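You operate a simulated robot arm through the tools that you are given. There is no shell and no other tool.

You run a simulated robot arm. Do the job below in one go: nothing can be reset, and whatever is moved stays where it is left.

## Task
Copy the small print on the board from 40 cm at 50 mm, lamp on, focus lever at 40.
Fine: a sharp shot by the orange button; the mode dial stays on Manual.

It is judged by the outcome, as a careful person would: the job done as asked, and still so three seconds after it is handed in. It fails if anything else is knocked over, pushed out of place, dropped, spilled or broken.

## Robot
A 6-joint arm with a three-finger gripper, fixed in place. Base frame: the origin is on the floor under the middle of its stand, x ahead of it, y to its left, z up; the work surface is at about z = 0.62. Readings come in m, rad, newtons and seconds.
It reaches about 1.213 m from its shoulder. Its first joint turns from -2.897 to 2.897 rad. Payload 4.89 kg.
Tool frame: the origin (TCP) lies between the finger pads and is the grasp point; the fingertips stand 0.03 m ahead of it; z points along the fingers, y is the line along which they close. The gripper opens to 0.164 m; its body begins 0.125 m behind the TCP.
Orientation is that of the tool frame in the base frame, as [roll, pitch, yaw] about the fixed x, y, z axes, in that order (R = Rz(yaw) Ry(pitch) Rx(roll)). With the fingers straight down and closing along the base's y, the tool's x points along the base's -x, its y along +y and its z along -z.

## Interface
- The arm moves only by the tool move_arm. Its argument "plan" is a list of rows, each a list of 7 numbers: the finger opening in m, from 0 to 0.164, then the shift along the tool's x, y, z in units of 30 mm (1.0 is 30 mm), then the turn, a rotation vector about the tool's x, y, z in units of 8 degrees (1.0 is 8 degrees). In form: [[claw, dx, dy, dz, ax, ay, az], ...]. A call has 1 to 20 rows; each row shifts and turns the commanded pose from where the row before left it, along the tool's axes as they then stand. A call with a number of a shift or a turn outside -1 to 1 is refused whole. Rows are played at 5 a second. More than 0.05 m and 0.15 rad between two rows, or a gripper value outside its range, and nothing of the call is played. A pose out of reach is approached as far as the arm can. The call stops where the force on the tool passes 90 N (or 10 N more than at its start, if that is more) or the arm is blocked; 0.2 s more then pass. Each finger travels about 0.108 m/s and halts on what it meets, pressing with about 37 N; the grip force reading is that of the motor and also rises with nothing between the fingers. The clock runs only during rows and for 0.2 s after the last one: add rows that do not move to give the fingers time. It gives the time, the measured TCP pose, the force on the tool (base axes), the opening and the grip force at its end, in the units of the frame above (readings bear some noise), with the torque about the TCP (base axes, N m) and any sound that the robot's microphone picked up, and new pictures: "show" is both (left out), scene, wrist or none.
- Cameras (640 x 400 px; columns grow to the right, rows downward): "scene" is fixed at [0.2151, 0.5077, 1.2747]; the picture's right is [-0.92, -0.40, 0.00], its down [-0.12, 0.29, -0.95] and it looks along [0.38, -0.87, -0.32] (base axes); focal length 312 px, centre (320, 200). "wrist" rides on the gripper at [0.076, -0.002, -0.152] in the tool frame; the picture's right is [0.02, 1.00, 0.00], its down [-0.88, 0.02, -0.47] and it looks along [-0.47, 0.01, 0.88] (tool axes); focal length 247 px, centre (320, 200). There is no depth. A picture from a camera that has moved, and an enlarged one, comes with that camera's place and axes in the base frame and with its lens. The place of the scene camera against the robot may be out by one fixed shift of up to 0.018 m in any direction.
- move_column(by): moves the trunk up (or, below 0, down) by that many m; the arm rides with it, the base frame stays. It gives what a move gives, with no picture.
- close_up(camera, box): a new picture of the part [left, top, right, bottom] of that camera's present view, enlarged. It takes no simulated time.
- sign_off(): hands the job in; it is judged then, once.

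Places have to be worked out from the pictures, the camera data and where the tool is seen. Open the gripper and draw the arm clear of the work before you hand the job in, unless the task says otherwise.

The tools are called after "Request:" by a JSON object that holds its "op" and its "data". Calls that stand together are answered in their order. move_arm: Moves the arm, as the interface text tells. Its arguments: {"type":"object","properties":{"plan":{"type":"array","items":{"type":"array","items":{"type":"number"}}},"show":{"type":"string","enum":["both","scene","wrist","none"]}},"required":["plan"]} The other tools are called the same way: move_column (by) moves the trunk up or down; close_up (camera, box) takes an enlarged picture of a part of a camera's view; sign_off () hands the job in.

At the start:

```text
clock: 0.0
tool_pos: [0.5922, -0.3871, 1.1181]
tcp_rot: [-3.141, 0.001, -3.141]
ft_force: [0.7, 1.3, 0.0]
ft_torque: [0.02, -0.01, 0.02]
finger_gap: 0.1641
grasp_force: 0.1
trunk travel left (down, up): [-0.025, 0.365]
```

scene: 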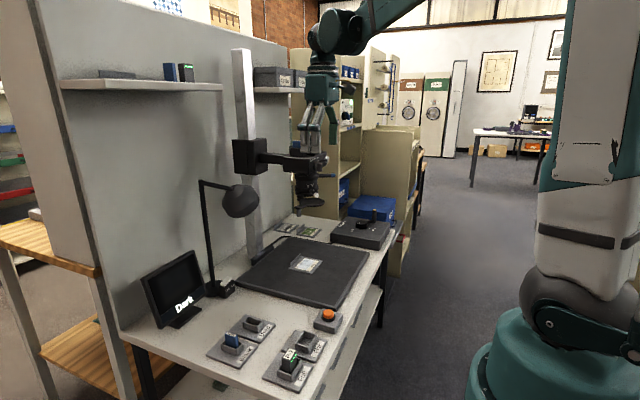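
wrist: 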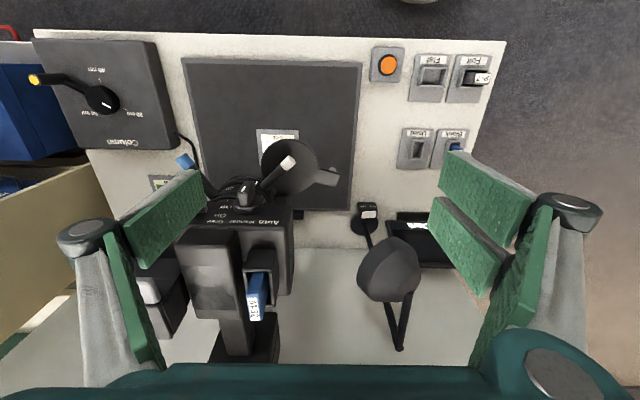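

The pictures show a copy stand: a camera on a column, a "Column" dial at the side, a lamp, a screen reading "Dark", card/lens trays and an orange button. I'll enlarge parts of both views to read labels before moving.

Request:
{"op": "close_up", "data": {"camera": "wrist", "box": [20, 30, 200, 150]}}

Request:
{"op": "close_up", "data": {"camera": "wrist", "box": [160, 120, 340, 240]}}

Request:
{"op": "close_up", "data": {"camera": "wrist", "box": [340, 30, 520, 150]}}

Request:
{"op": "close_up", "data": {"camera": "wrist", "box": [340, 110, 520, 230]}}

Request:
{"op": "close_up", "data": {"camera": "wrist", "box": [130, 220, 310, 340]}}

Request:
{"op": "close_up", "data": {"camera": "scene", "box": [220, 120, 400, 260]}}

Request:
{"op": "close_up", "data": {"camera": "scene", "box": [190, 290, 350, 400]}}

Request:
{"op": "close_up", "data": {"camera": "scene", "box": [130, 170, 290, 340]}}

Request:
{"op": "close_up", "data": {"camera": "scene", "box": [60, 50, 320, 180]}}

```text
3.33 times, centred on (110, 90) of wrist
camera zoom: at [0.5162, -0.389, 1.2704], right [-0.02, 1.0, 0.0], down [0.88, 0.02, 0.47], along [0.47, 0.01, -0.88], focal length 823 px, centre (1020, 567)
```

zoom: 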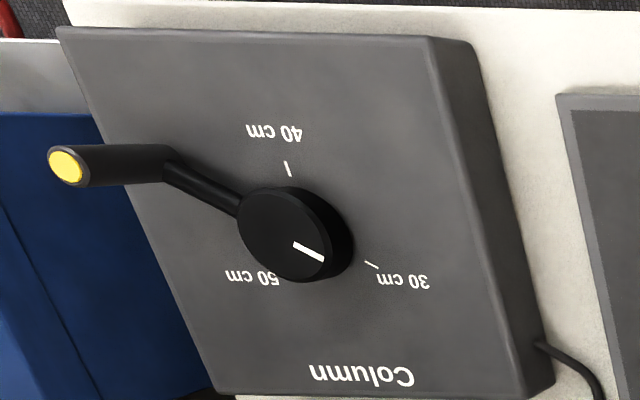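

```text
3.33 times, centred on (250, 180) of wrist
camera zoom: at [0.5162, -0.389, 1.2704], right [-0.02, 1.0, 0.0], down [0.88, 0.02, 0.47], along [0.47, 0.01, -0.88], focal length 823 px, centre (553, 267)
```

zoom: 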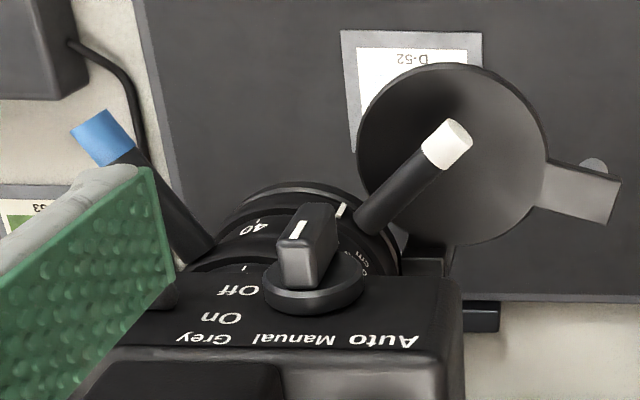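

```text
3.33 times, centred on (430, 90) of wrist
camera zoom: at [0.5162, -0.389, 1.2704], right [-0.02, 1.0, 0.0], down [0.88, 0.02, 0.47], along [0.47, 0.01, -0.88], focal length 823 px, centre (-47, 567)
```

zoom: 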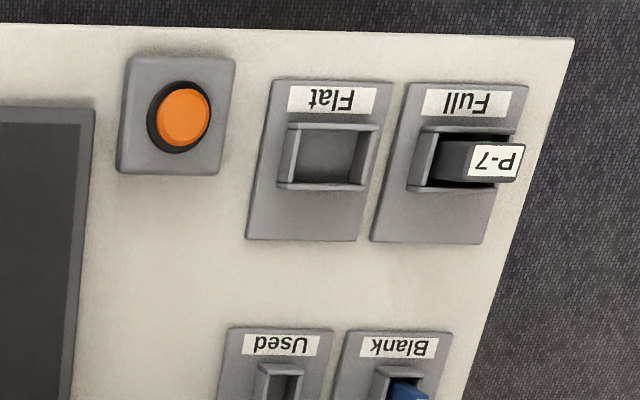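

```text
3.33 times, centred on (430, 170) of wrist
camera zoom: at [0.5162, -0.389, 1.2704], right [-0.02, 1.0, 0.0], down [0.88, 0.02, 0.47], along [0.47, 0.01, -0.88], focal length 823 px, centre (-47, 300)
```

zoom: 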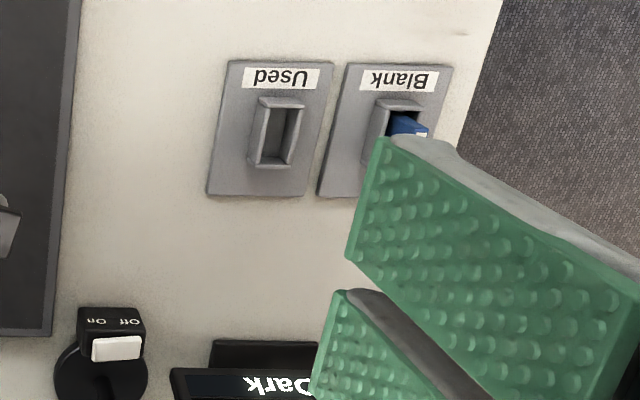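

```text
3.33 times, centred on (220, 280) of wrist
camera zoom: at [0.5162, -0.389, 1.2704], right [-0.02, 1.0, 0.0], down [0.88, 0.02, 0.47], along [0.47, 0.01, -0.88], focal length 823 px, centre (653, -67)
```

zoom: 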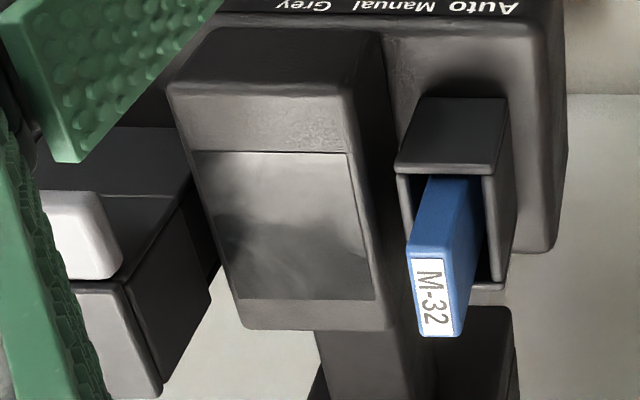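

```text
2.86 times, centred on (310, 190) of scene
camera zoom: at [0.2151, 0.5077, 1.2747], right [-0.92, -0.4, 0.0], down [-0.12, 0.29, -0.95], along [0.38, -0.87, -0.32], focal length 893 px, centre (349, 229)
```

zoom: 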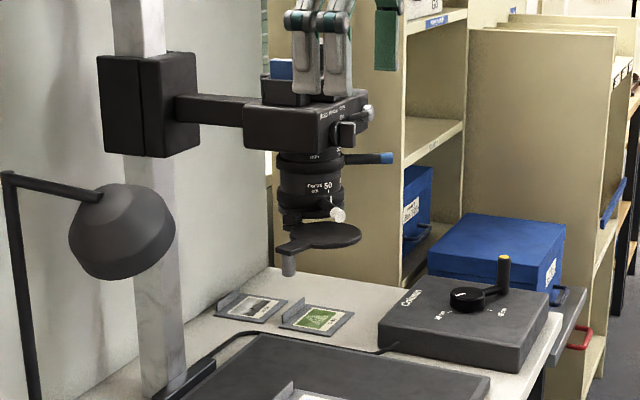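

```text
3.64 times, centred on (270, 345) of scene
camera zoom: at [0.2151, 0.5077, 1.2747], right [-0.92, -0.4, 0.0], down [-0.12, 0.29, -0.95], along [0.38, -0.87, -0.32], focal length 1136 px, centre (502, -327)
```

zoom: 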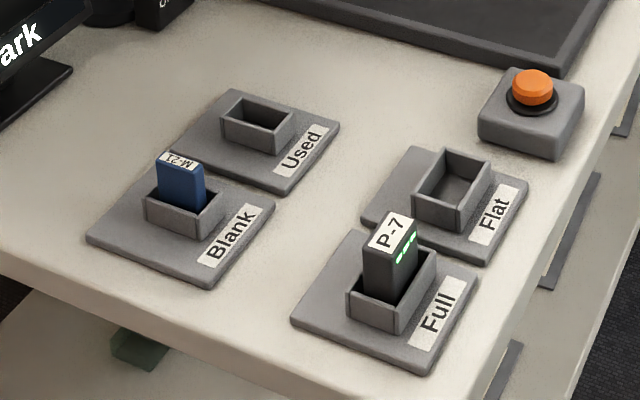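

```text
2.35 times, centred on (210, 255) of scene
camera zoom: at [0.2151, 0.5077, 1.2747], right [-0.92, -0.4, 0.0], down [-0.12, 0.29, -0.95], along [0.38, -0.87, -0.32], focal length 735 px, centre (579, 71)
```

zoom: 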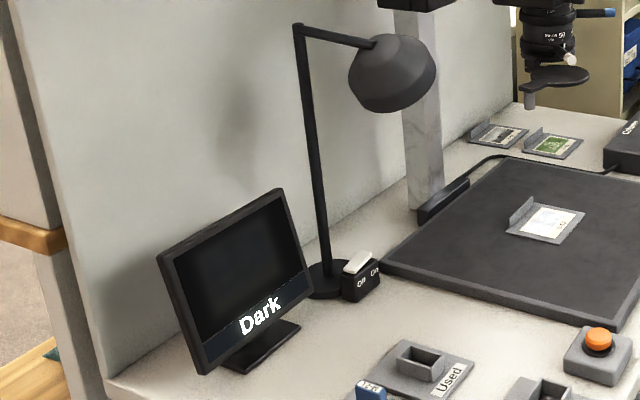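

```text
2.46 times, centred on (190, 115) of scene
camera zoom: at [0.2151, 0.5077, 1.2747], right [-0.92, -0.4, 0.0], down [-0.12, 0.29, -0.95], along [0.38, -0.87, -0.32], focal length 769 px, centre (640, 409)
```

zoom: 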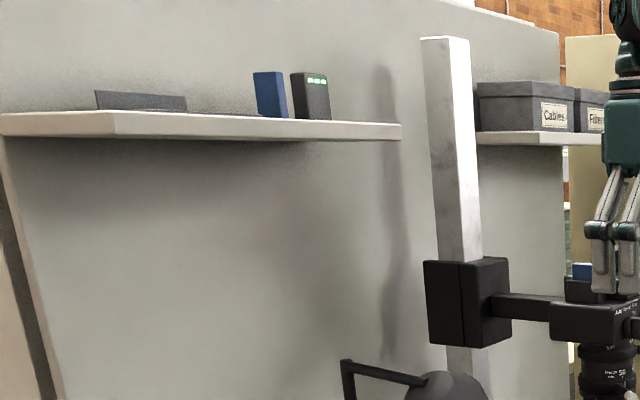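

I'll zoom tighter on the camera's controls, battery and card area and the lens to read their present states.

Request:
{"op": "close_up", "data": {"camera": "wrist", "box": [200, 165, 290, 225]}}

Request:
{"op": "close_up", "data": {"camera": "scene", "box": [280, 140, 360, 190]}}

Request:
{"op": "close_up", "data": {"camera": "scene", "box": [280, 165, 360, 215]}}

Request:
{"op": "close_up", "data": {"camera": "scene", "box": [265, 210, 345, 280]}}

Request:
{"op": "close_up", "data": {"camera": "wrist", "box": [130, 150, 250, 230]}}

Request:
{"op": "close_up", "data": {"camera": "scene", "box": [320, 200, 410, 260]}}

Request:
{"op": "close_up", "data": {"camera": "wrist", "box": [330, 190, 450, 270]}}

```text
6.67 times, centred on (245, 195) of wrist
camera zoom: at [0.5162, -0.389, 1.2704], right [-0.02, 1.0, 0.0], down [0.88, 0.02, 0.47], along [0.47, 0.01, -0.88], focal length 1646 px, centre (820, 233)
```

zoom: 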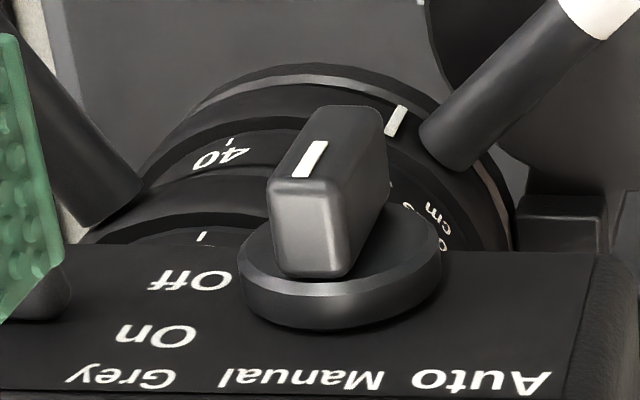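

```text
8.00 times, centred on (320, 165) of scene
camera zoom: at [0.2151, 0.5077, 1.2747], right [-0.92, -0.4, 0.0], down [-0.12, 0.29, -0.95], along [0.38, -0.87, -0.32], focal length 2500 px, centre (320, 480)
```

zoom: 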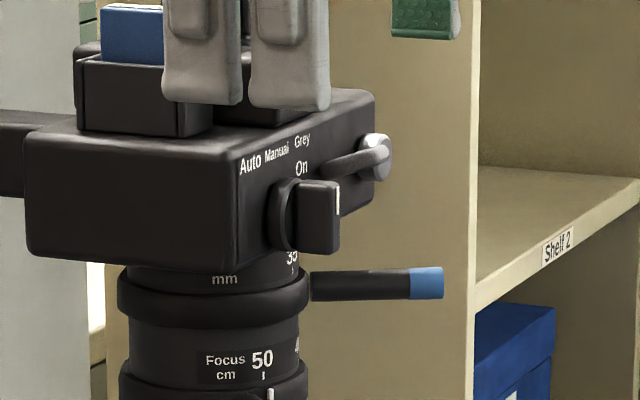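

```text
8.00 times, centred on (320, 190) of scene
camera zoom: at [0.2151, 0.5077, 1.2747], right [-0.92, -0.4, 0.0], down [-0.12, 0.29, -0.95], along [0.38, -0.87, -0.32], focal length 2500 px, centre (320, 280)
```

zoom: 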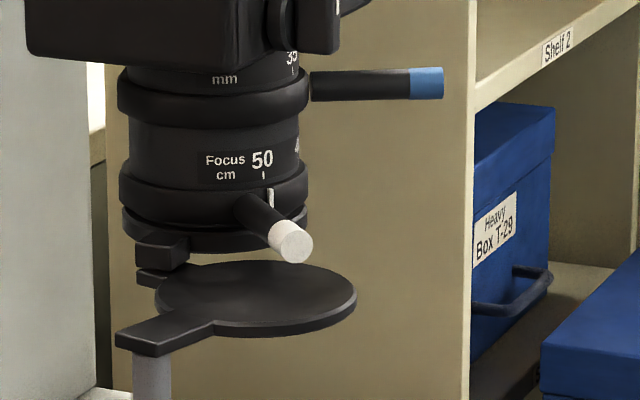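

```text
5.71 times, centred on (305, 245) of scene
camera zoom: at [0.2151, 0.5077, 1.2747], right [-0.92, -0.4, 0.0], down [-0.12, 0.29, -0.95], along [0.38, -0.87, -0.32], focal length 1786 px, centre (406, -57)
```

zoom: 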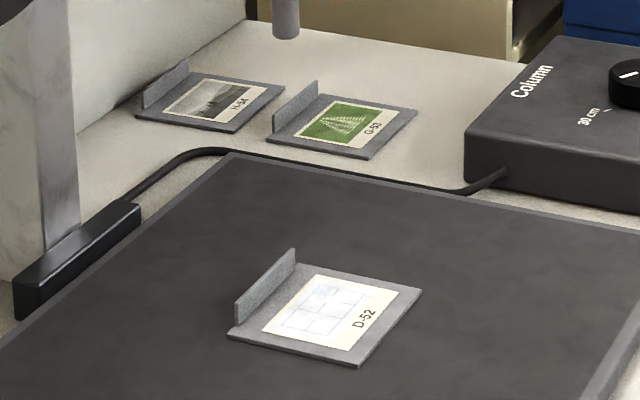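

```text
5.00 times, centred on (190, 190) of wrist
camera zoom: at [0.5162, -0.389, 1.2704], right [-0.02, 1.0, 0.0], down [0.88, 0.02, 0.47], along [0.47, 0.01, -0.88], focal length 1235 px, centre (970, 250)
```

zoom: 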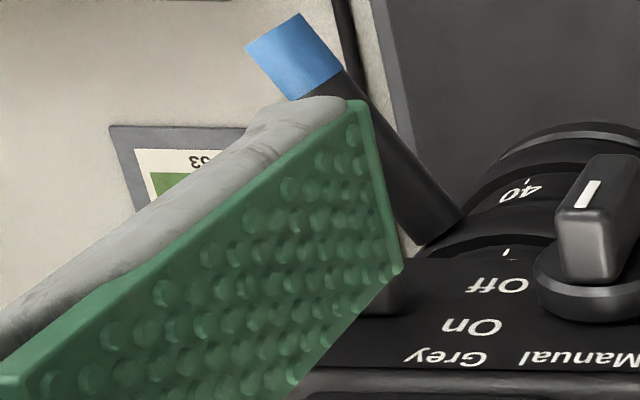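

```text
6.67 times, centred on (365, 230) of scene
camera zoom: at [0.2151, 0.5077, 1.2747], right [-0.92, -0.4, 0.0], down [-0.12, 0.29, -0.95], along [0.38, -0.87, -0.32], focal length 2083 px, centre (20, 0)
```

zoom: 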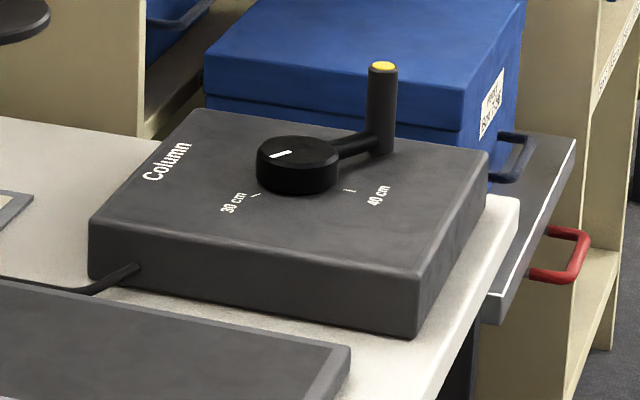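

```text
5.00 times, centred on (390, 230) of wrist
camera zoom: at [0.5162, -0.389, 1.2704], right [-0.02, 1.0, 0.0], down [0.88, 0.02, 0.47], along [0.47, 0.01, -0.88], focal length 1235 px, centre (-30, 50)
```

zoom: 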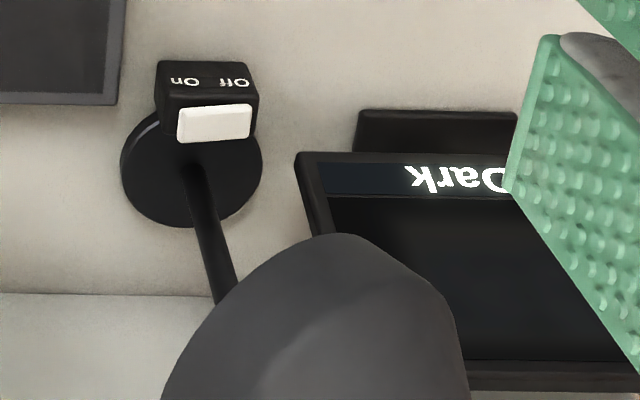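

The mode dial seems to point to Manual, the zoom ring near 35, focus near 50, and the column pointer sits at 30 cm. I'll draw the arm back and pitch the hand forward so the wrist camera sees the front of the copy camera.

Request:
{"op": "move_arm", "data": {"plan": [[0.164, 1, 0, 0, 0, 0, 0], [0.164, 1, 0, 0, 0, 0, 0], [0.164, 1, 0, 0, 0, 0, 0], [0.164, 1, 0, 0, 0, 0, 0], [0.164, 1, 0, 0, 0, 0, 0], [0.164, 0, -1, 0, 0, -1, 0], [0.164, 0, -1, 0, 0, -1, 0], [0.164, 0, 0, 0, 0, -1, 0], [0.164, 0, 0, 0, 0, -1, 0], [0.164, 0, 0, 0, 0, -1, 0], [0.164, 0, 0, 0, 0, -0.6, 0]], "show": "both"}}

```text
clock: 2.6
tool_pos: [0.4596, -0.4813, 1.1229]
tcp_rot: [-3.141, 0.782, -3.141]
ft_force: [-0.5, 0.7, 1.0]
ft_torque: [-0.1, 0.04, -0.04]
finger_gap: 0.1639
grasp_force: 0.0
trunk travel left (down, up): [-0.025, 0.365]
stopped in row 11: the arm was blocked; the commanded pose is now the measured one
camera wrist: at [0.2969, -0.483, 1.1774], right [-0.02, 1.0, -0.02], down [0.29, 0.02, 0.96], along [0.96, 0.01, -0.29], focal length 247 px, centre (320, 200)
```

scene: 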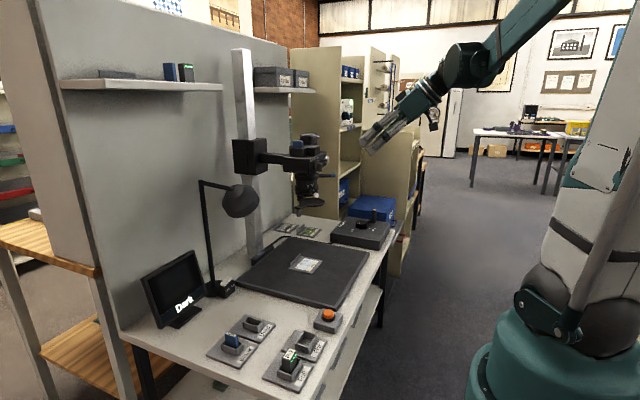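
wrist: 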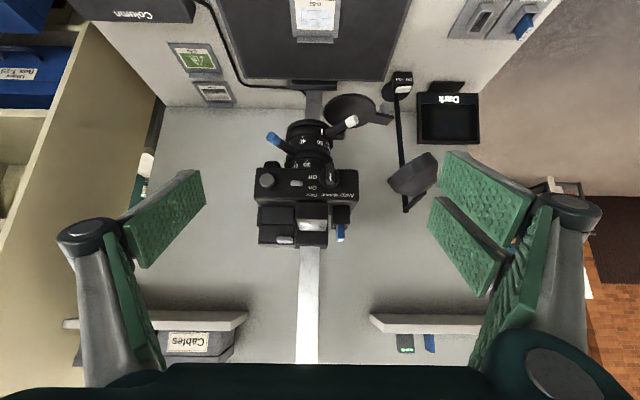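

The wrist view now faces the copy camera's front. I'll enlarge it to read the dial, power lever, zoom and focus marks.

Request:
{"op": "close_up", "data": {"camera": "wrist", "box": [250, 160, 370, 250]}}

Request:
{"op": "close_up", "data": {"camera": "wrist", "box": [250, 85, 400, 185]}}

Request:
{"op": "close_up", "data": {"camera": "wrist", "box": [375, 60, 495, 150]}}

Request:
{"op": "close_up", "data": {"camera": "scene", "box": [280, 130, 340, 170]}}

Request:
{"op": "close_up", "data": {"camera": "wrist", "box": [370, 310, 490, 370]}}

Request:
{"op": "close_up", "data": {"camera": "wrist", "box": [140, 0, 350, 120]}}

```text
4.44 times, centred on (310, 205) of wrist
camera zoom: at [0.2969, -0.483, 1.1774], right [-0.02, 1.0, -0.02], down [0.29, 0.02, 0.96], along [0.96, 0.01, -0.29], focal length 1098 px, centre (364, 178)
```

zoom: 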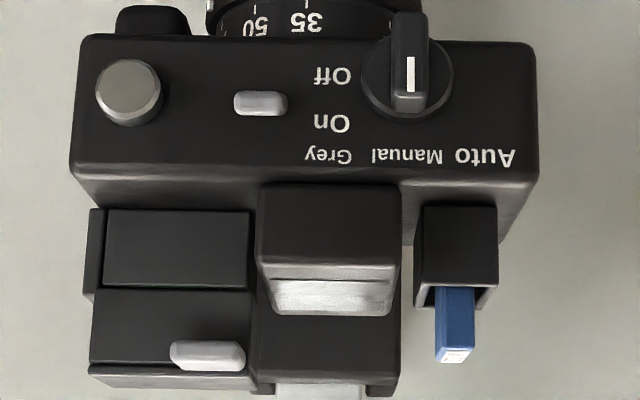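

```text
4.00 times, centred on (325, 135) of wrist
camera zoom: at [0.2969, -0.483, 1.1774], right [-0.02, 1.0, -0.02], down [0.29, 0.02, 0.96], along [0.96, 0.01, -0.29], focal length 988 px, centre (300, 460)
```

zoom: 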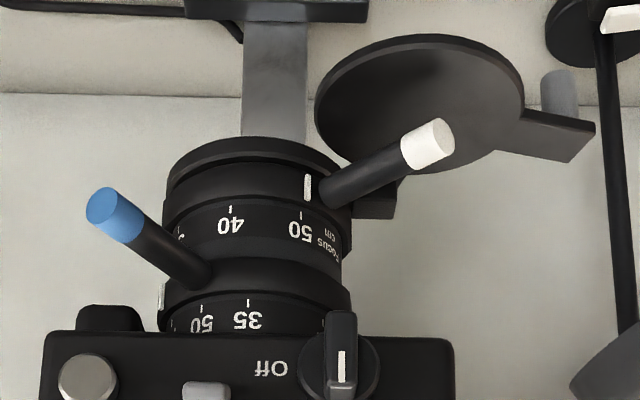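

```text
4.44 times, centred on (435, 105) of wrist
camera zoom: at [0.2969, -0.483, 1.1774], right [-0.02, 1.0, -0.02], down [0.29, 0.02, 0.96], along [0.96, 0.01, -0.29], focal length 1098 px, centre (-191, 622)
```

zoom: 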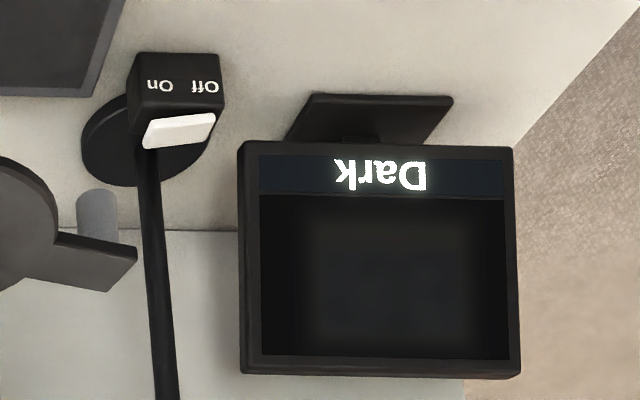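

```text
10.00 times, centred on (310, 150) of scene
camera zoom: at [0.2151, 0.5077, 1.2747], right [-0.92, -0.4, 0.0], down [-0.12, 0.29, -0.95], along [0.38, -0.87, -0.32], focal length 3125 px, centre (420, 700)
```

zoom: 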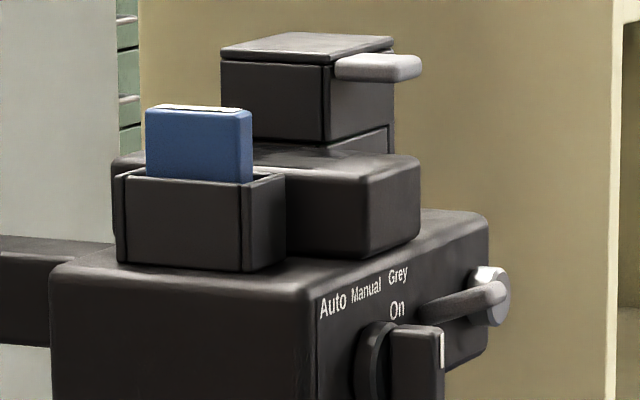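

```text
5.33 times, centred on (430, 340) of wrist
camera zoom: at [0.2969, -0.483, 1.1774], right [-0.02, 1.0, -0.02], down [0.29, 0.02, 0.96], along [0.96, 0.01, -0.29], focal length 1317 px, centre (-267, -547)
```

zoom: 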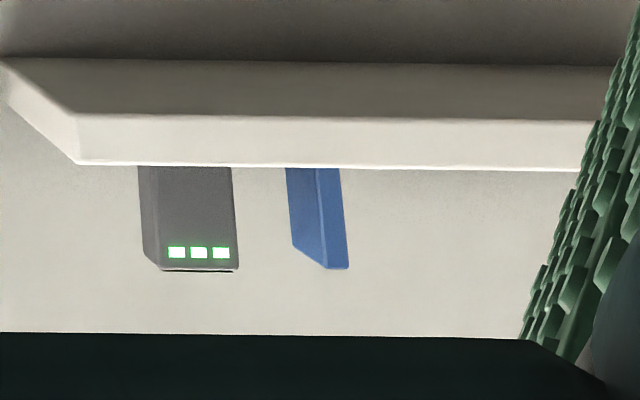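

```text
3.05 times, centred on (245, 60) of wrist
camera zoom: at [0.2969, -0.483, 1.1774], right [-0.02, 1.0, -0.02], down [0.29, 0.02, 0.96], along [0.96, 0.01, -0.29], focal length 753 px, centre (549, 627)
```

zoom: 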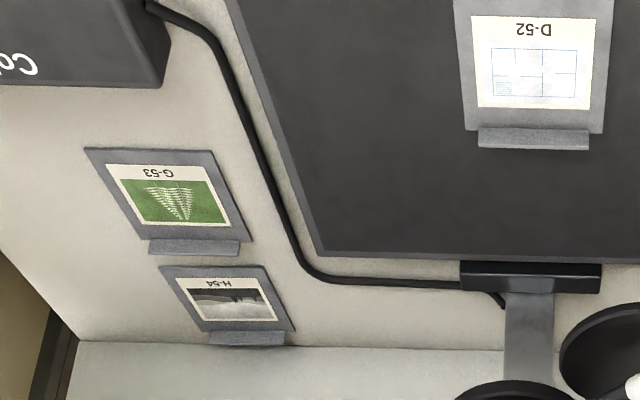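

The power toggle is tipped to On and the dial is on Manual; the live view says "Dark" because the lamp is off. Focus index sits at 50, the zoom ring not at 50 yet. I'll now swing over to look closely at the Column control.

Request:
{"op": "move_arm", "data": {"plan": [[0.164, 0, -1, 0, 0, 1, 0], [0.164, 0, -1, 0, 0, 1, 0], [0.164, 0, -1, 0, 0, 1, 0], [0.164, 0, -1, 0, 0, 1, 0], [0.164, 0, -1, 0, 0, 1, 0], [0.164, 0, -1, 0, 0, 0.6, 0], [0.164, 0, -1, 1, 0, 0, 0], [0.164, 0, -1, 1, 0, 0, 0], [0.164, 0, -1, 1, 0, 0, 0], [0.164, 0, -1, 1, 0, 0, 0], [0.164, 0, -1, 1, 0, 0, 0], [0.164, 0, -1, 1, 0, 0, 0]], "show": "both"}}

```text
clock: 5.2
tool_pos: [0.4565, -0.8397, 0.9473]
tcp_rot: [-3.14, -0.001, 3.141]
ft_force: [-0.4, 2.9, 2.3]
ft_torque: [-0.33, -0.05, -0.02]
finger_gap: 0.1638
grasp_force: 0.1
trunk travel left (down, up): [-0.025, 0.365]
camera wrist: at [0.3799, -0.841, 1.0987], right [-0.02, 1.0, 0.0], down [0.88, 0.02, 0.47], along [0.47, 0.01, -0.88], focal length 247 px, centre (320, 200)
```

scene: 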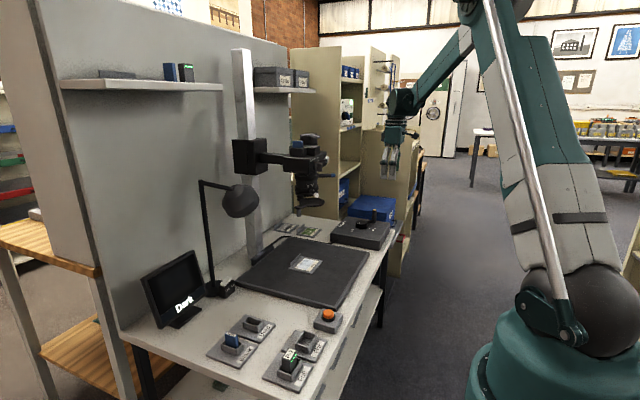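
wrist: 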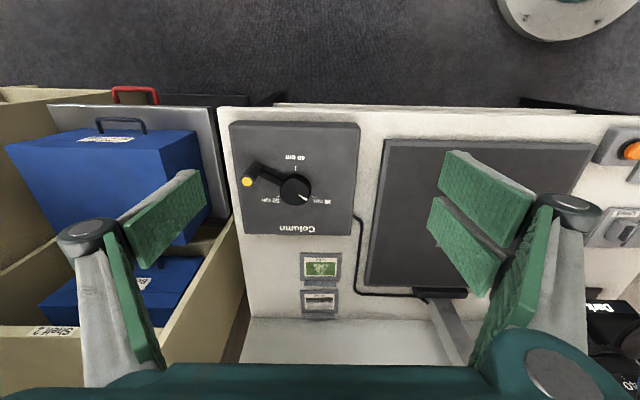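

Request:
{"op": "close_up", "data": {"camera": "wrist", "box": [220, 110, 370, 240]}}

Request:
{"op": "close_up", "data": {"camera": "scene", "box": [320, 190, 410, 255]}}

Request:
{"op": "close_up", "data": {"camera": "scene", "box": [370, 110, 430, 190]}}

```text
3.08 times, centred on (295, 175) of wrist
camera zoom: at [0.3799, -0.841, 1.0987], right [-0.02, 1.0, 0.0], down [0.88, 0.02, 0.47], along [0.47, 0.01, -0.88], focal length 760 px, centre (397, 277)
```

zoom: 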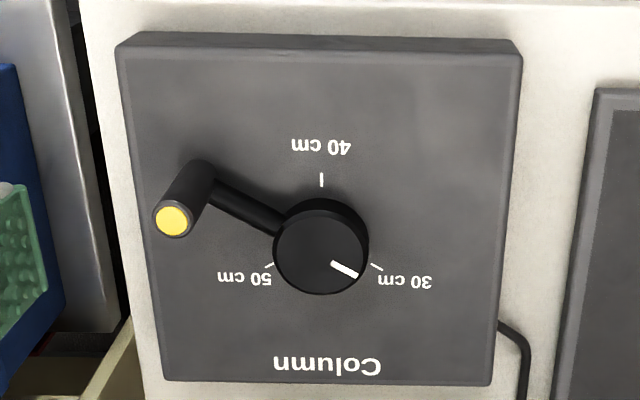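

```text
6.15 times, centred on (365, 222) of scene
camera zoom: at [0.2151, 0.5077, 1.2747], right [-0.92, -0.4, 0.0], down [-0.12, 0.29, -0.95], along [0.38, -0.87, -0.32], focal length 1923 px, centre (43, 62)
```

zoom: 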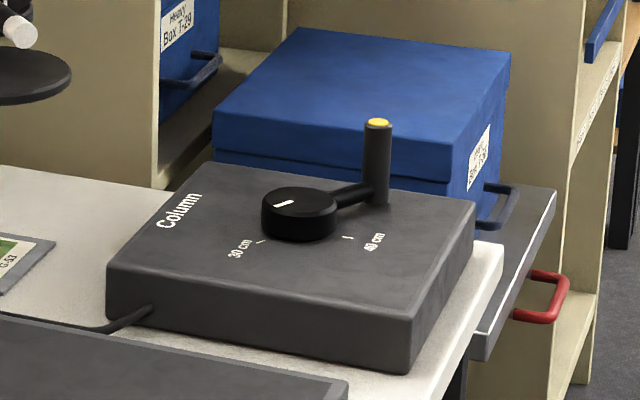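

```text
5.00 times, centred on (400, 150) of scene
camera zoom: at [0.2151, 0.5077, 1.2747], right [-0.92, -0.4, 0.0], down [-0.12, 0.29, -0.95], along [0.38, -0.87, -0.32], focal length 1562 px, centre (-80, 450)
```

zoom: 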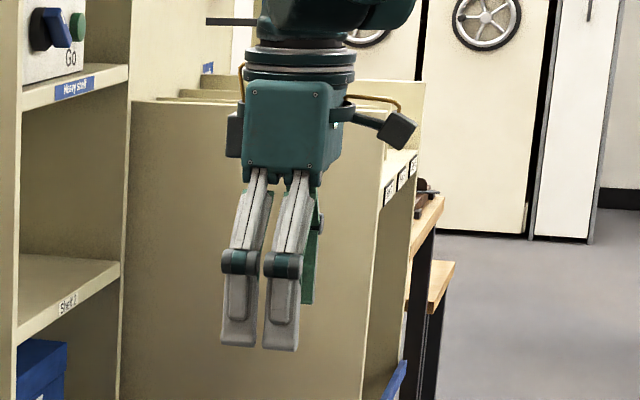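

Triangulating, the knob is near (0.588, -0.884), and the yellow-tipped post near (0.549, -0.960) with its top at z≈0.72; 40 cm lies 120° counter-clockwise from 30 cm. I'll check the blue box's clearance in a close-up before approaching.

Request:
{"op": "close_up", "data": {"camera": "wrist", "box": [0, 70, 260, 240]}}

Request:
{"op": "close_up", "data": {"camera": "wrist", "box": [230, 120, 310, 180]}}

```text
2.35 times, centred on (130, 155) of wrist
camera zoom: at [0.3799, -0.841, 1.0987], right [-0.02, 1.0, 0.0], down [0.88, 0.02, 0.47], along [0.47, 0.01, -0.88], focal length 581 px, centre (767, 306)
```

zoom: 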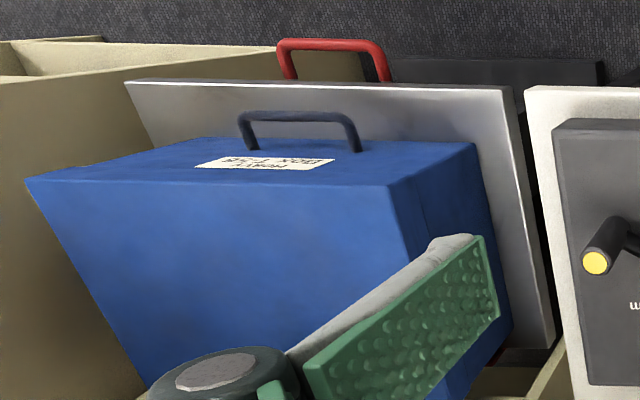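

```text
6.67 times, centred on (270, 150) of wrist
camera zoom: at [0.3799, -0.841, 1.0987], right [-0.02, 1.0, 0.0], down [0.88, 0.02, 0.47], along [0.47, 0.01, -0.88], focal length 1646 px, centre (653, 533)
```

zoom: 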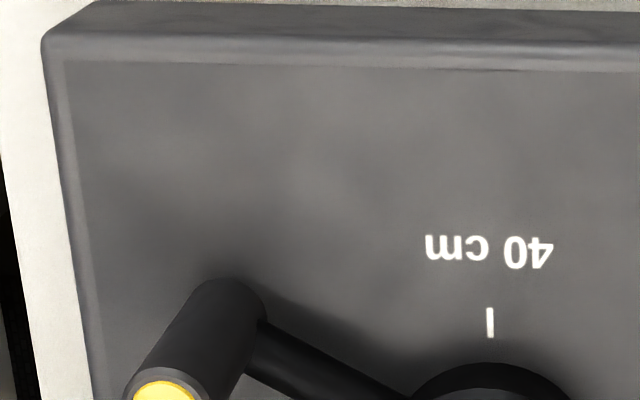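

The blue box top is low (z≈0.69) and its edge is about y=-1.10, so there is room. I'll yaw the hand 120° clockwise in free air so the fingers will close across the post's direction of travel.

Request:
{"op": "move_arm", "data": {"plan": [[0.1, 0, 0, 0, 0, 0, 1], [0.07, 0, 0, 0, 0, 0, 1], [0.06, 0, 0, 0, 0, 0, 1], [0.06, 0, 0, 0, 0, 0, 1], [0.06, 0, 0, 0, 0, 0, 1], [0.06, 0, 0, 0, 0, 0, 1], [0.06, 0, 0, 0, 0, 0, 1], [0.06, 0, 0, 0, 0, 0, 1], [0.06, 0, 0, 0, 0, 0, 1], [0.06, 0, 0, 0, 0, 0, 1], [0.06, 0, 0, 0, 0, 0, 1], [0.06, 0, 0, 0, 0, 0, 1], [0.06, 0, 0, 0, 0, 0, 1], [0.06, 0, 0, 0, 0, 0, 1], [0.06, 0, 0, 0, 0, 0, 1]], "show": "both"}}

```text
clock: 8.4
tool_pos: [0.4575, -0.8393, 0.9431]
tcp_rot: [3.14, 0.0, 1.045]
ft_force: [0.3, -0.1, 0.9]
ft_torque: [0.04, 0.0, 0.03]
finger_gap: 0.0601
grasp_force: 0.0
trunk travel left (down, up): [-0.025, 0.365]
camera wrist: at [0.4936, -0.7721, 1.0957], right [0.88, -0.48, 0.0], down [-0.43, -0.77, 0.47], along [-0.23, -0.41, -0.88], focal length 247 px, centre (320, 200)
```

scene: 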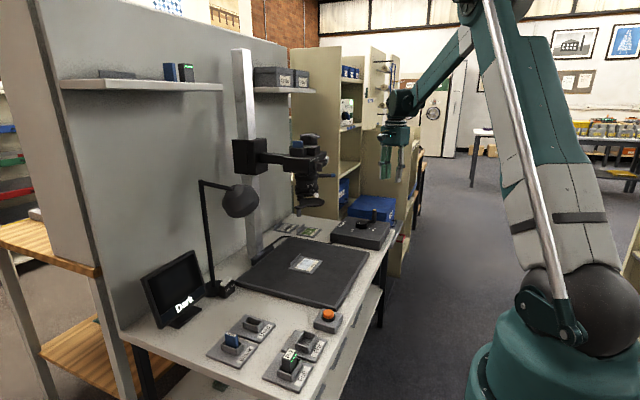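
wrist: 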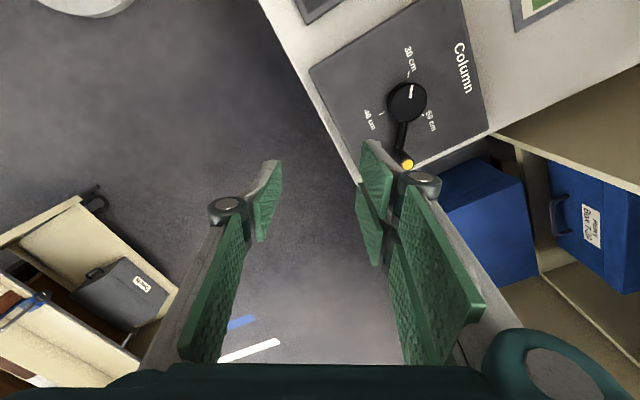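

The yaw worked. I'll enlarge the view on the crank to refine the post's place from this second angle.

Request:
{"op": "close_up", "data": {"camera": "wrist", "box": [350, 60, 470, 180]}}

```text
3.33 times, centred on (410, 120) of wrist
camera zoom: at [0.4936, -0.7721, 1.0957], right [0.88, -0.48, 0.0], down [-0.43, -0.77, 0.47], along [-0.23, -0.41, -0.88], focal length 823 px, centre (20, 467)
```

zoom: 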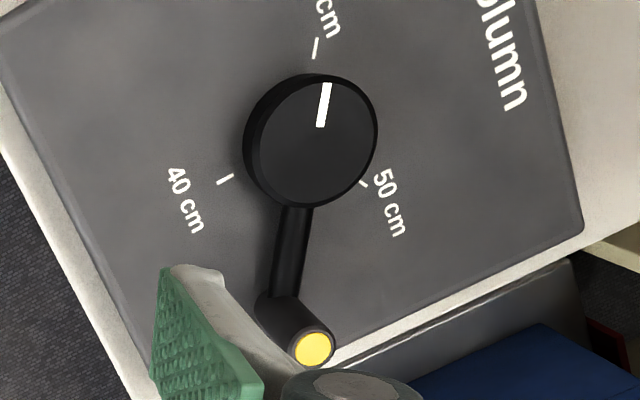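

Both views agree on the post at about (0.550, -0.958). I'll move above it with fingertips still ~5 cm over its top.

Request:
{"op": "move_arm", "data": {"plan": [[0.06, -0.313, 0.776, 0.795, 0, 0, 0], [0.06, -0.313, 0.776, 0.795, 0, 0, 0], [0.06, -0.313, 0.776, 0.795, 0, 0, 0], [0.06, -0.313, 0.776, 0.795, 0, 0, 0], [0.06, -0.313, 0.776, 0.795, 0, 0, 0], [0.06, -0.313, 0.776, 0.795, 0, 0, 0], [0.06, 0, 0, 0, 0, 0, 0]], "show": "both"}}

```text
clock: 10.0
tool_pos: [0.5478, -0.9573, 0.7997]
tcp_rot: [3.14, 0.0, 1.048]
ft_force: [-0.3, 1.0, 0.4]
ft_torque: [-0.07, 0.0, -0.02]
finger_gap: 0.0601
grasp_force: 0.2
trunk travel left (down, up): [-0.025, 0.365]
camera wrist: at [0.5855, -0.8906, 0.9517], right [0.88, -0.48, 0.0], down [-0.43, -0.77, 0.47], along [-0.23, -0.41, -0.88], focal length 247 px, centre (320, 200)
```

scene: 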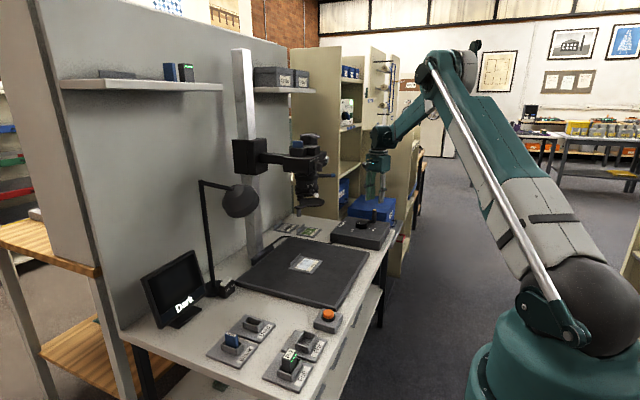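
wrist: 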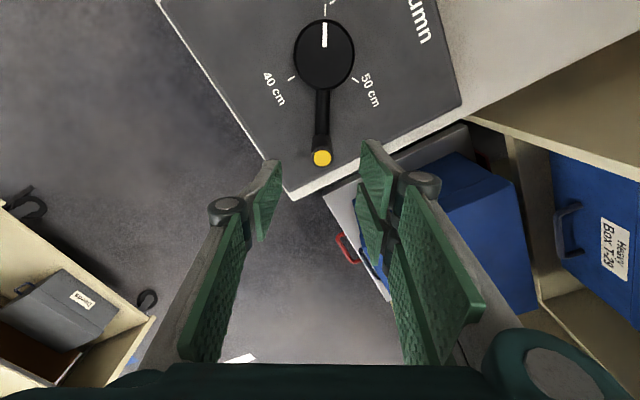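

The post is centred between the fingers in the picture. I'll lower to z≈0.713 and close on it.

Request:
{"op": "move_arm", "data": {"plan": [[0.06, 0, 0.05, 0.967, 0, 0, 0], [0.06, 0, 0, 0.967, 0, 0, 0], [0.06, 0, 0, 0.96, 0, 0, 0], [0.06, 0, 0, 0, 0, 0, 0], [0.0, 0, 0, 0, 0, 0, 0], [0.0, 0, 0, 0, 0, 0, 0], [0.0, 0, 0, 0, 0, 0, 0], [0.0, 0, 0, 0, 0, 0, 0]], "show": "both"}}

```text
clock: 11.8
tool_pos: [0.5522, -0.9574, 0.7129]
tcp_rot: [3.139, -0.002, 1.047]
ft_force: [-4.6, 4.0, -3.3]
ft_torque: [0.17, 0.12, 0.06]
finger_gap: 0.0224
grasp_force: 44.8
trunk travel left (down, up): [-0.025, 0.365]
camera wrist: at [0.5894, -0.8908, 0.8656], right [0.88, -0.48, 0.0], down [-0.43, -0.77, 0.47], along [-0.23, -0.41, -0.88], focal length 247 px, centre (320, 200)
```

scene: 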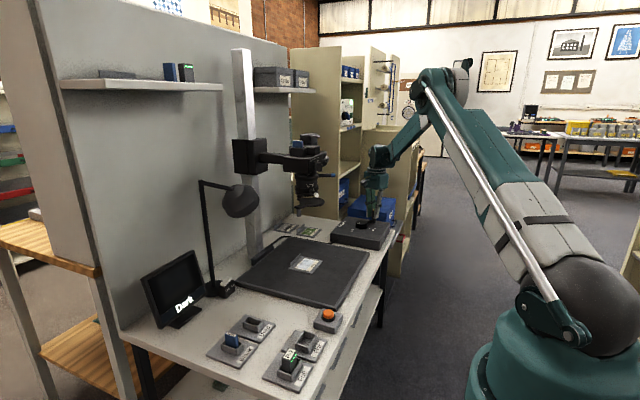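
wrist: 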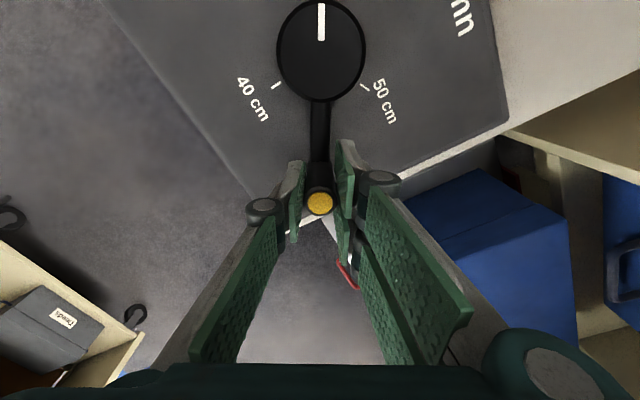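

The fingers hold the post (0.022 m). I'll loosen slightly so it can slip and drive the first 40° of the arc counter-clockwise, turning the hand with it.

Request:
{"op": "move_arm", "data": {"plan": [[0.025, 0, 0, 0, 0, 0, 0], [0.025, 0.0276, 0.394, 0, 0, 0, -1], [0.025, 0.0276, 0.394, 0, 0, 0, -1], [0.025, 0.0276, 0.394, 0, 0, 0, -1], [0.025, 0.0276, 0.394, 0, 0, 0, -1], [0.025, 0.0276, 0.394, 0, 0, 0, -1]], "show": "both"}}

```text
clock: 13.2
tool_pos: [0.6102, -0.969, 0.7137]
tcp_rot: [3.139, -0.001, 1.747]
ft_force: [-2.8, 0.9, -0.9]
ft_torque: [0.05, 0.02, 0.0]
finger_gap: 0.0258
grasp_force: 1.3
trunk travel left (down, up): [-0.025, 0.365]
camera wrist: at [0.5941, -0.8939, 0.8661], right [0.98, 0.2, 0.0], down [0.17, -0.86, 0.47], along [0.1, -0.46, -0.88], focal length 247 px, centre (320, 200)
```

scene: 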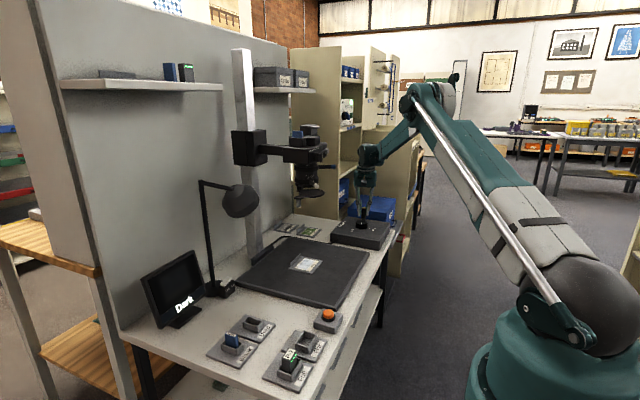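
wrist: 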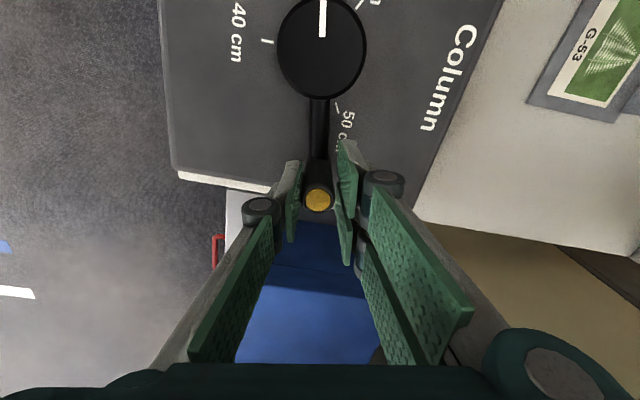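

The crank turns smoothly and the camera is rising. I'll drive the remaining 80°.

Request:
{"op": "move_arm", "data": {"plan": [[0.025, 0.0276, 0.394, 0, 0, 0, -1], [0.025, 0.0276, 0.394, 0, 0, 0, -1], [0.025, 0.0276, 0.394, 0, 0, 0, -1], [0.025, 0.0276, 0.394, 0, 0, 0, -1], [0.025, 0.0276, 0.394, 0, 0, 0, -1], [0.025, 0.0276, 0.394, 0, 0, 0, -1], [0.025, 0.0276, 0.394, 0, 0, 0, -1], [0.025, 0.0276, 0.394, 0, 0, 0, -1], [0.025, 0.0276, 0.394, 0, 0, 0, -1], [0.025, 0, 0, 0, 0, 0, 0]], "show": "both"}}

Request:
{"op": "close_up", "data": {"camera": "wrist", "box": [250, 0, 390, 90]}}

```text
clock: 15.4
tool_pos: [0.6782, -0.8961, 0.7147]
tcp_rot: [3.141, 0.002, 3.004]
ft_force: [-0.9, -3.8, 0.5]
ft_torque: [-0.08, 0.0, -0.05]
finger_gap: 0.0263
grasp_force: 1.7
trunk travel left (down, up): [-0.025, 0.365]
camera wrist: at [0.6016, -0.8875, 0.8663], right [0.12, 0.99, 0.0], down [0.87, -0.1, 0.47], along [0.47, -0.06, -0.88], focal length 247 px, centre (320, 200)
```

scene: 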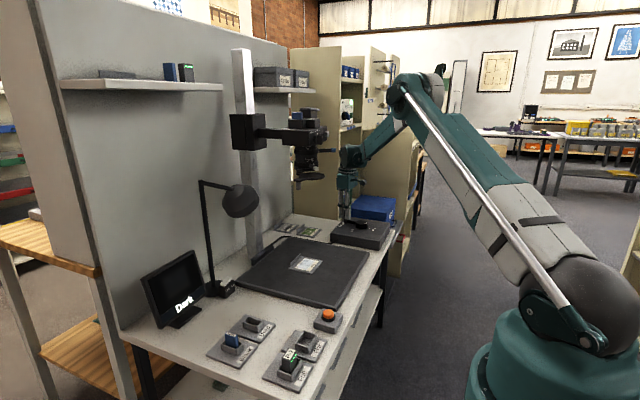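
wrist: 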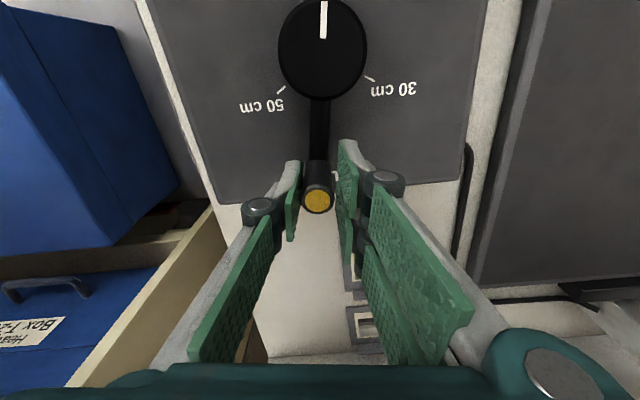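

```text
4.44 times, centred on (320, 45) of wrist
camera zoom: at [0.6016, -0.8875, 0.8663], right [0.12, 0.99, 0.0], down [0.87, -0.1, 0.47], along [0.47, -0.06, -0.88], focal length 1098 px, centre (320, 889)
```

zoom: 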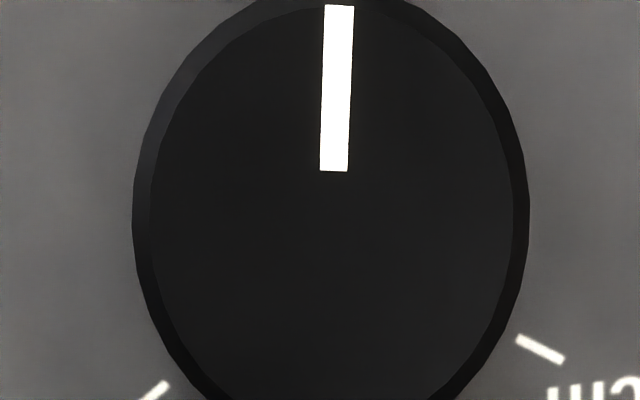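

The handle stands about 8–10° short of 40 cm. I'll push the last bit, then open and lift to check the pointer against the tick.

Request:
{"op": "move_arm", "data": {"plan": [[0.025, 0.0276, 0.394, 0, 0, 0, -1], [0.025, 0.002, 0.08, 0, 0, 0, -0.2], [0.025, 0, 0, 0, 0, 0, 0], [0.06, 0, 0, 0, 0, 0, 0], [0.06, 0, 0, 0, 0, 0, 0], [0.06, 0, 0, -1, 0, 0, 0], [0.06, 0, 0, -1, 0, 0, 0], [0.06, 0.5, 0, -1, 0, 0, 0], [0.06, 1, 0, -1, 0, 0, 0], [0.06, 1, 0, -1, 0, 0, 0], [0.06, 1, 0, -1, 0, 0, 0], [0.06, 0, 0, 0, 0, 0, 0]], "show": "both"}}

Request:
{"op": "close_up", "data": {"camera": "wrist", "box": [240, 60, 400, 180]}}

Request:
{"op": "close_up", "data": {"camera": "scene", "box": [220, 90, 360, 200]}}

```text
clock: 18.0
tool_pos: [0.5753, -0.8868, 0.8917]
tcp_rot: [3.141, 0.0, -3.114]
ft_force: [1.2, 0.3, 0.2]
ft_torque: [-0.01, 0.07, 0.01]
finger_gap: 0.0601
grasp_force: 0.0
trunk travel left (down, up): [-0.025, 0.365]
camera wrist: at [0.4987, -0.8906, 1.0439], right [-0.05, 1.0, 0.0], down [0.88, 0.04, 0.47], along [0.47, 0.02, -0.88], focal length 247 px, centre (320, 200)
```

scene: 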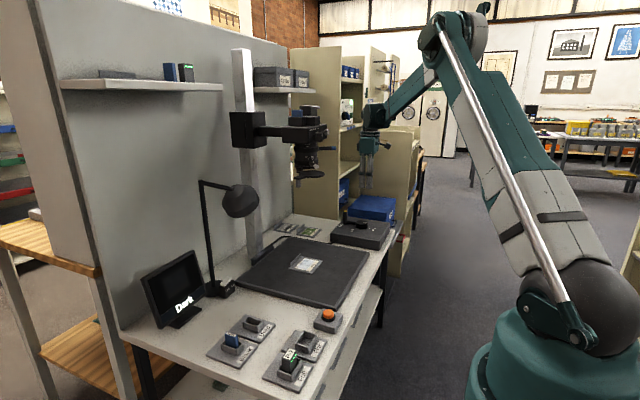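
wrist: 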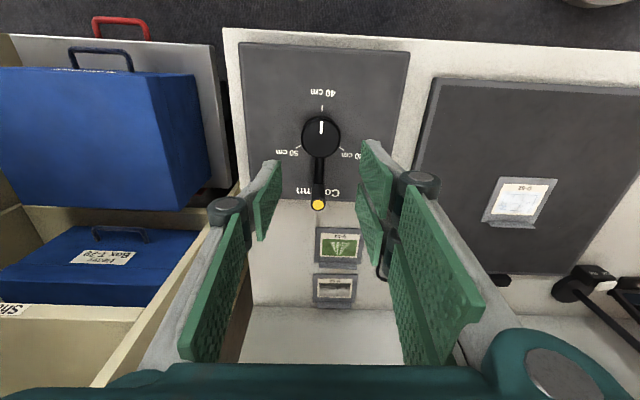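

```text
3.33 times, centred on (320, 120) of wrist
camera zoom: at [0.4987, -0.8906, 1.0439], right [-0.05, 1.0, 0.0], down [0.88, 0.04, 0.47], along [0.47, 0.02, -0.88], focal length 823 px, centre (320, 467)
```

zoom: 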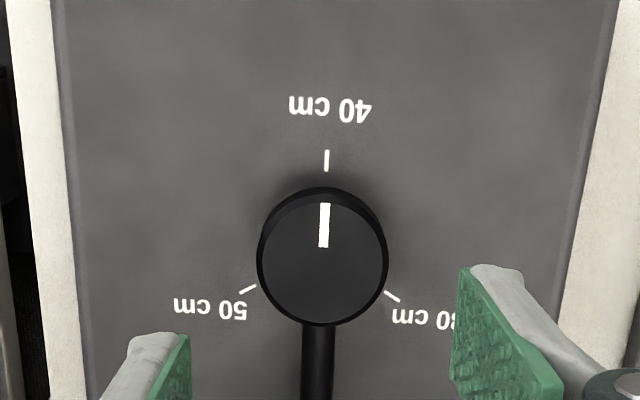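

```text
3.64 times, centred on (290, 145) of scene
camera zoom: at [0.2151, 0.5077, 1.2747], right [-0.92, -0.4, 0.0], down [-0.12, 0.29, -0.95], along [0.38, -0.87, -0.32], focal length 1136 px, centre (429, 400)
```

zoom: 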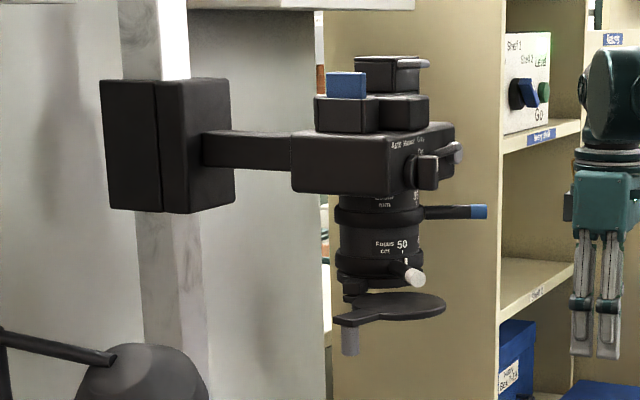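

The pointer now lines up with 40 cm and the camera carriage has risen. Next is the lamp: I'll retreat from the crank and cross in front of the copy camera toward the lamp side, staying well back.

Request:
{"op": "move_arm", "data": {"plan": [[0.06, 1, 0, 0, 0, 0, 0.2], [0.06, 1, 0, 0, 0, 0, 0], [0.06, 1, 0, 0, 0, 0, 0], [0.06, 1, 0, 0, 0, 0, 0], [0.04, 0, 1, 0, 0, 0, 0], [0.02, 0, 1, 0, 0, 0, 0], [0.0, 0, 1, 0, 0, 0, 0], [0.0, 0, 1, 0, 0, 0, 0], [0.0, 0, 1, 0, 0, 0, 0], [0.0, 0, 1, 0, 0, 0, 0], [0.0, 0, 1, 0, 0, 0, 0], [0.0, 0, 1, 0, 0, 0, 0], [0.0, 0, 1, 0, 0, 0, 0], [0.0, 0, 1, 0, 0, 0, 0], [0.0, 0, 1, 0, 0, 0, 0], [0.0, 0, 1, 0, 0, 0, 0], [0.0, 0, 1, 0, 0, 0, 0], [0.0, 0, 1, 0, 0, 0, 0], [0.0, 0, 1, 0, 0, 0, 0], [0.0, 0, 1, 0, 0, 0, 0]], "show": "both"}}

```text
clock: 22.2
tool_pos: [0.4543, -0.4075, 0.8911]
tcp_rot: [-3.141, 0.001, 3.141]
ft_force: [0.3, -0.8, -0.8]
ft_torque: [0.18, 0.01, 0.03]
finger_gap: 0.0
grasp_force: 37.6
trunk travel left (down, up): [-0.025, 0.365]
camera wrist: at [0.3777, -0.409, 1.0446], right [-0.02, 1.0, 0.0], down [0.88, 0.02, 0.47], along [0.47, 0.01, -0.88], focal length 247 px, centre (320, 200)
```

scene: 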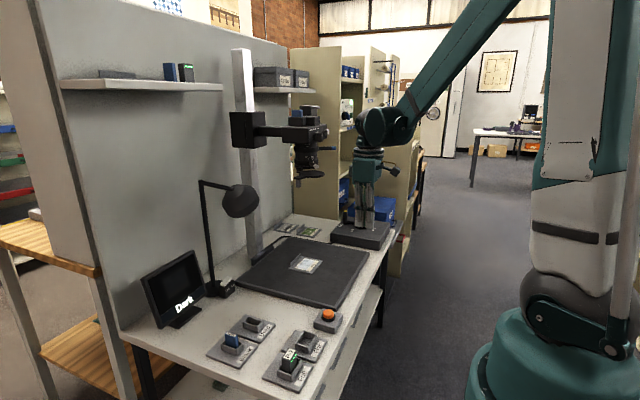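
wrist: 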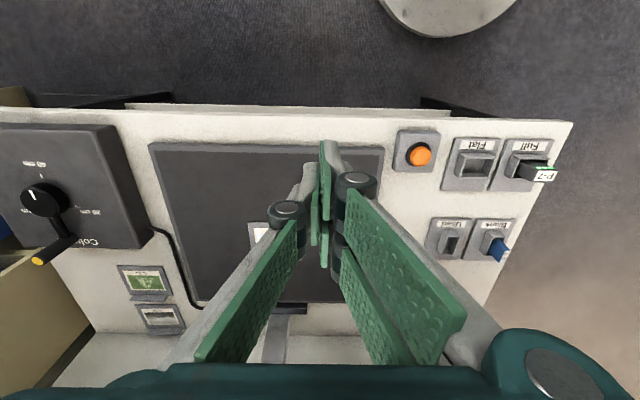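

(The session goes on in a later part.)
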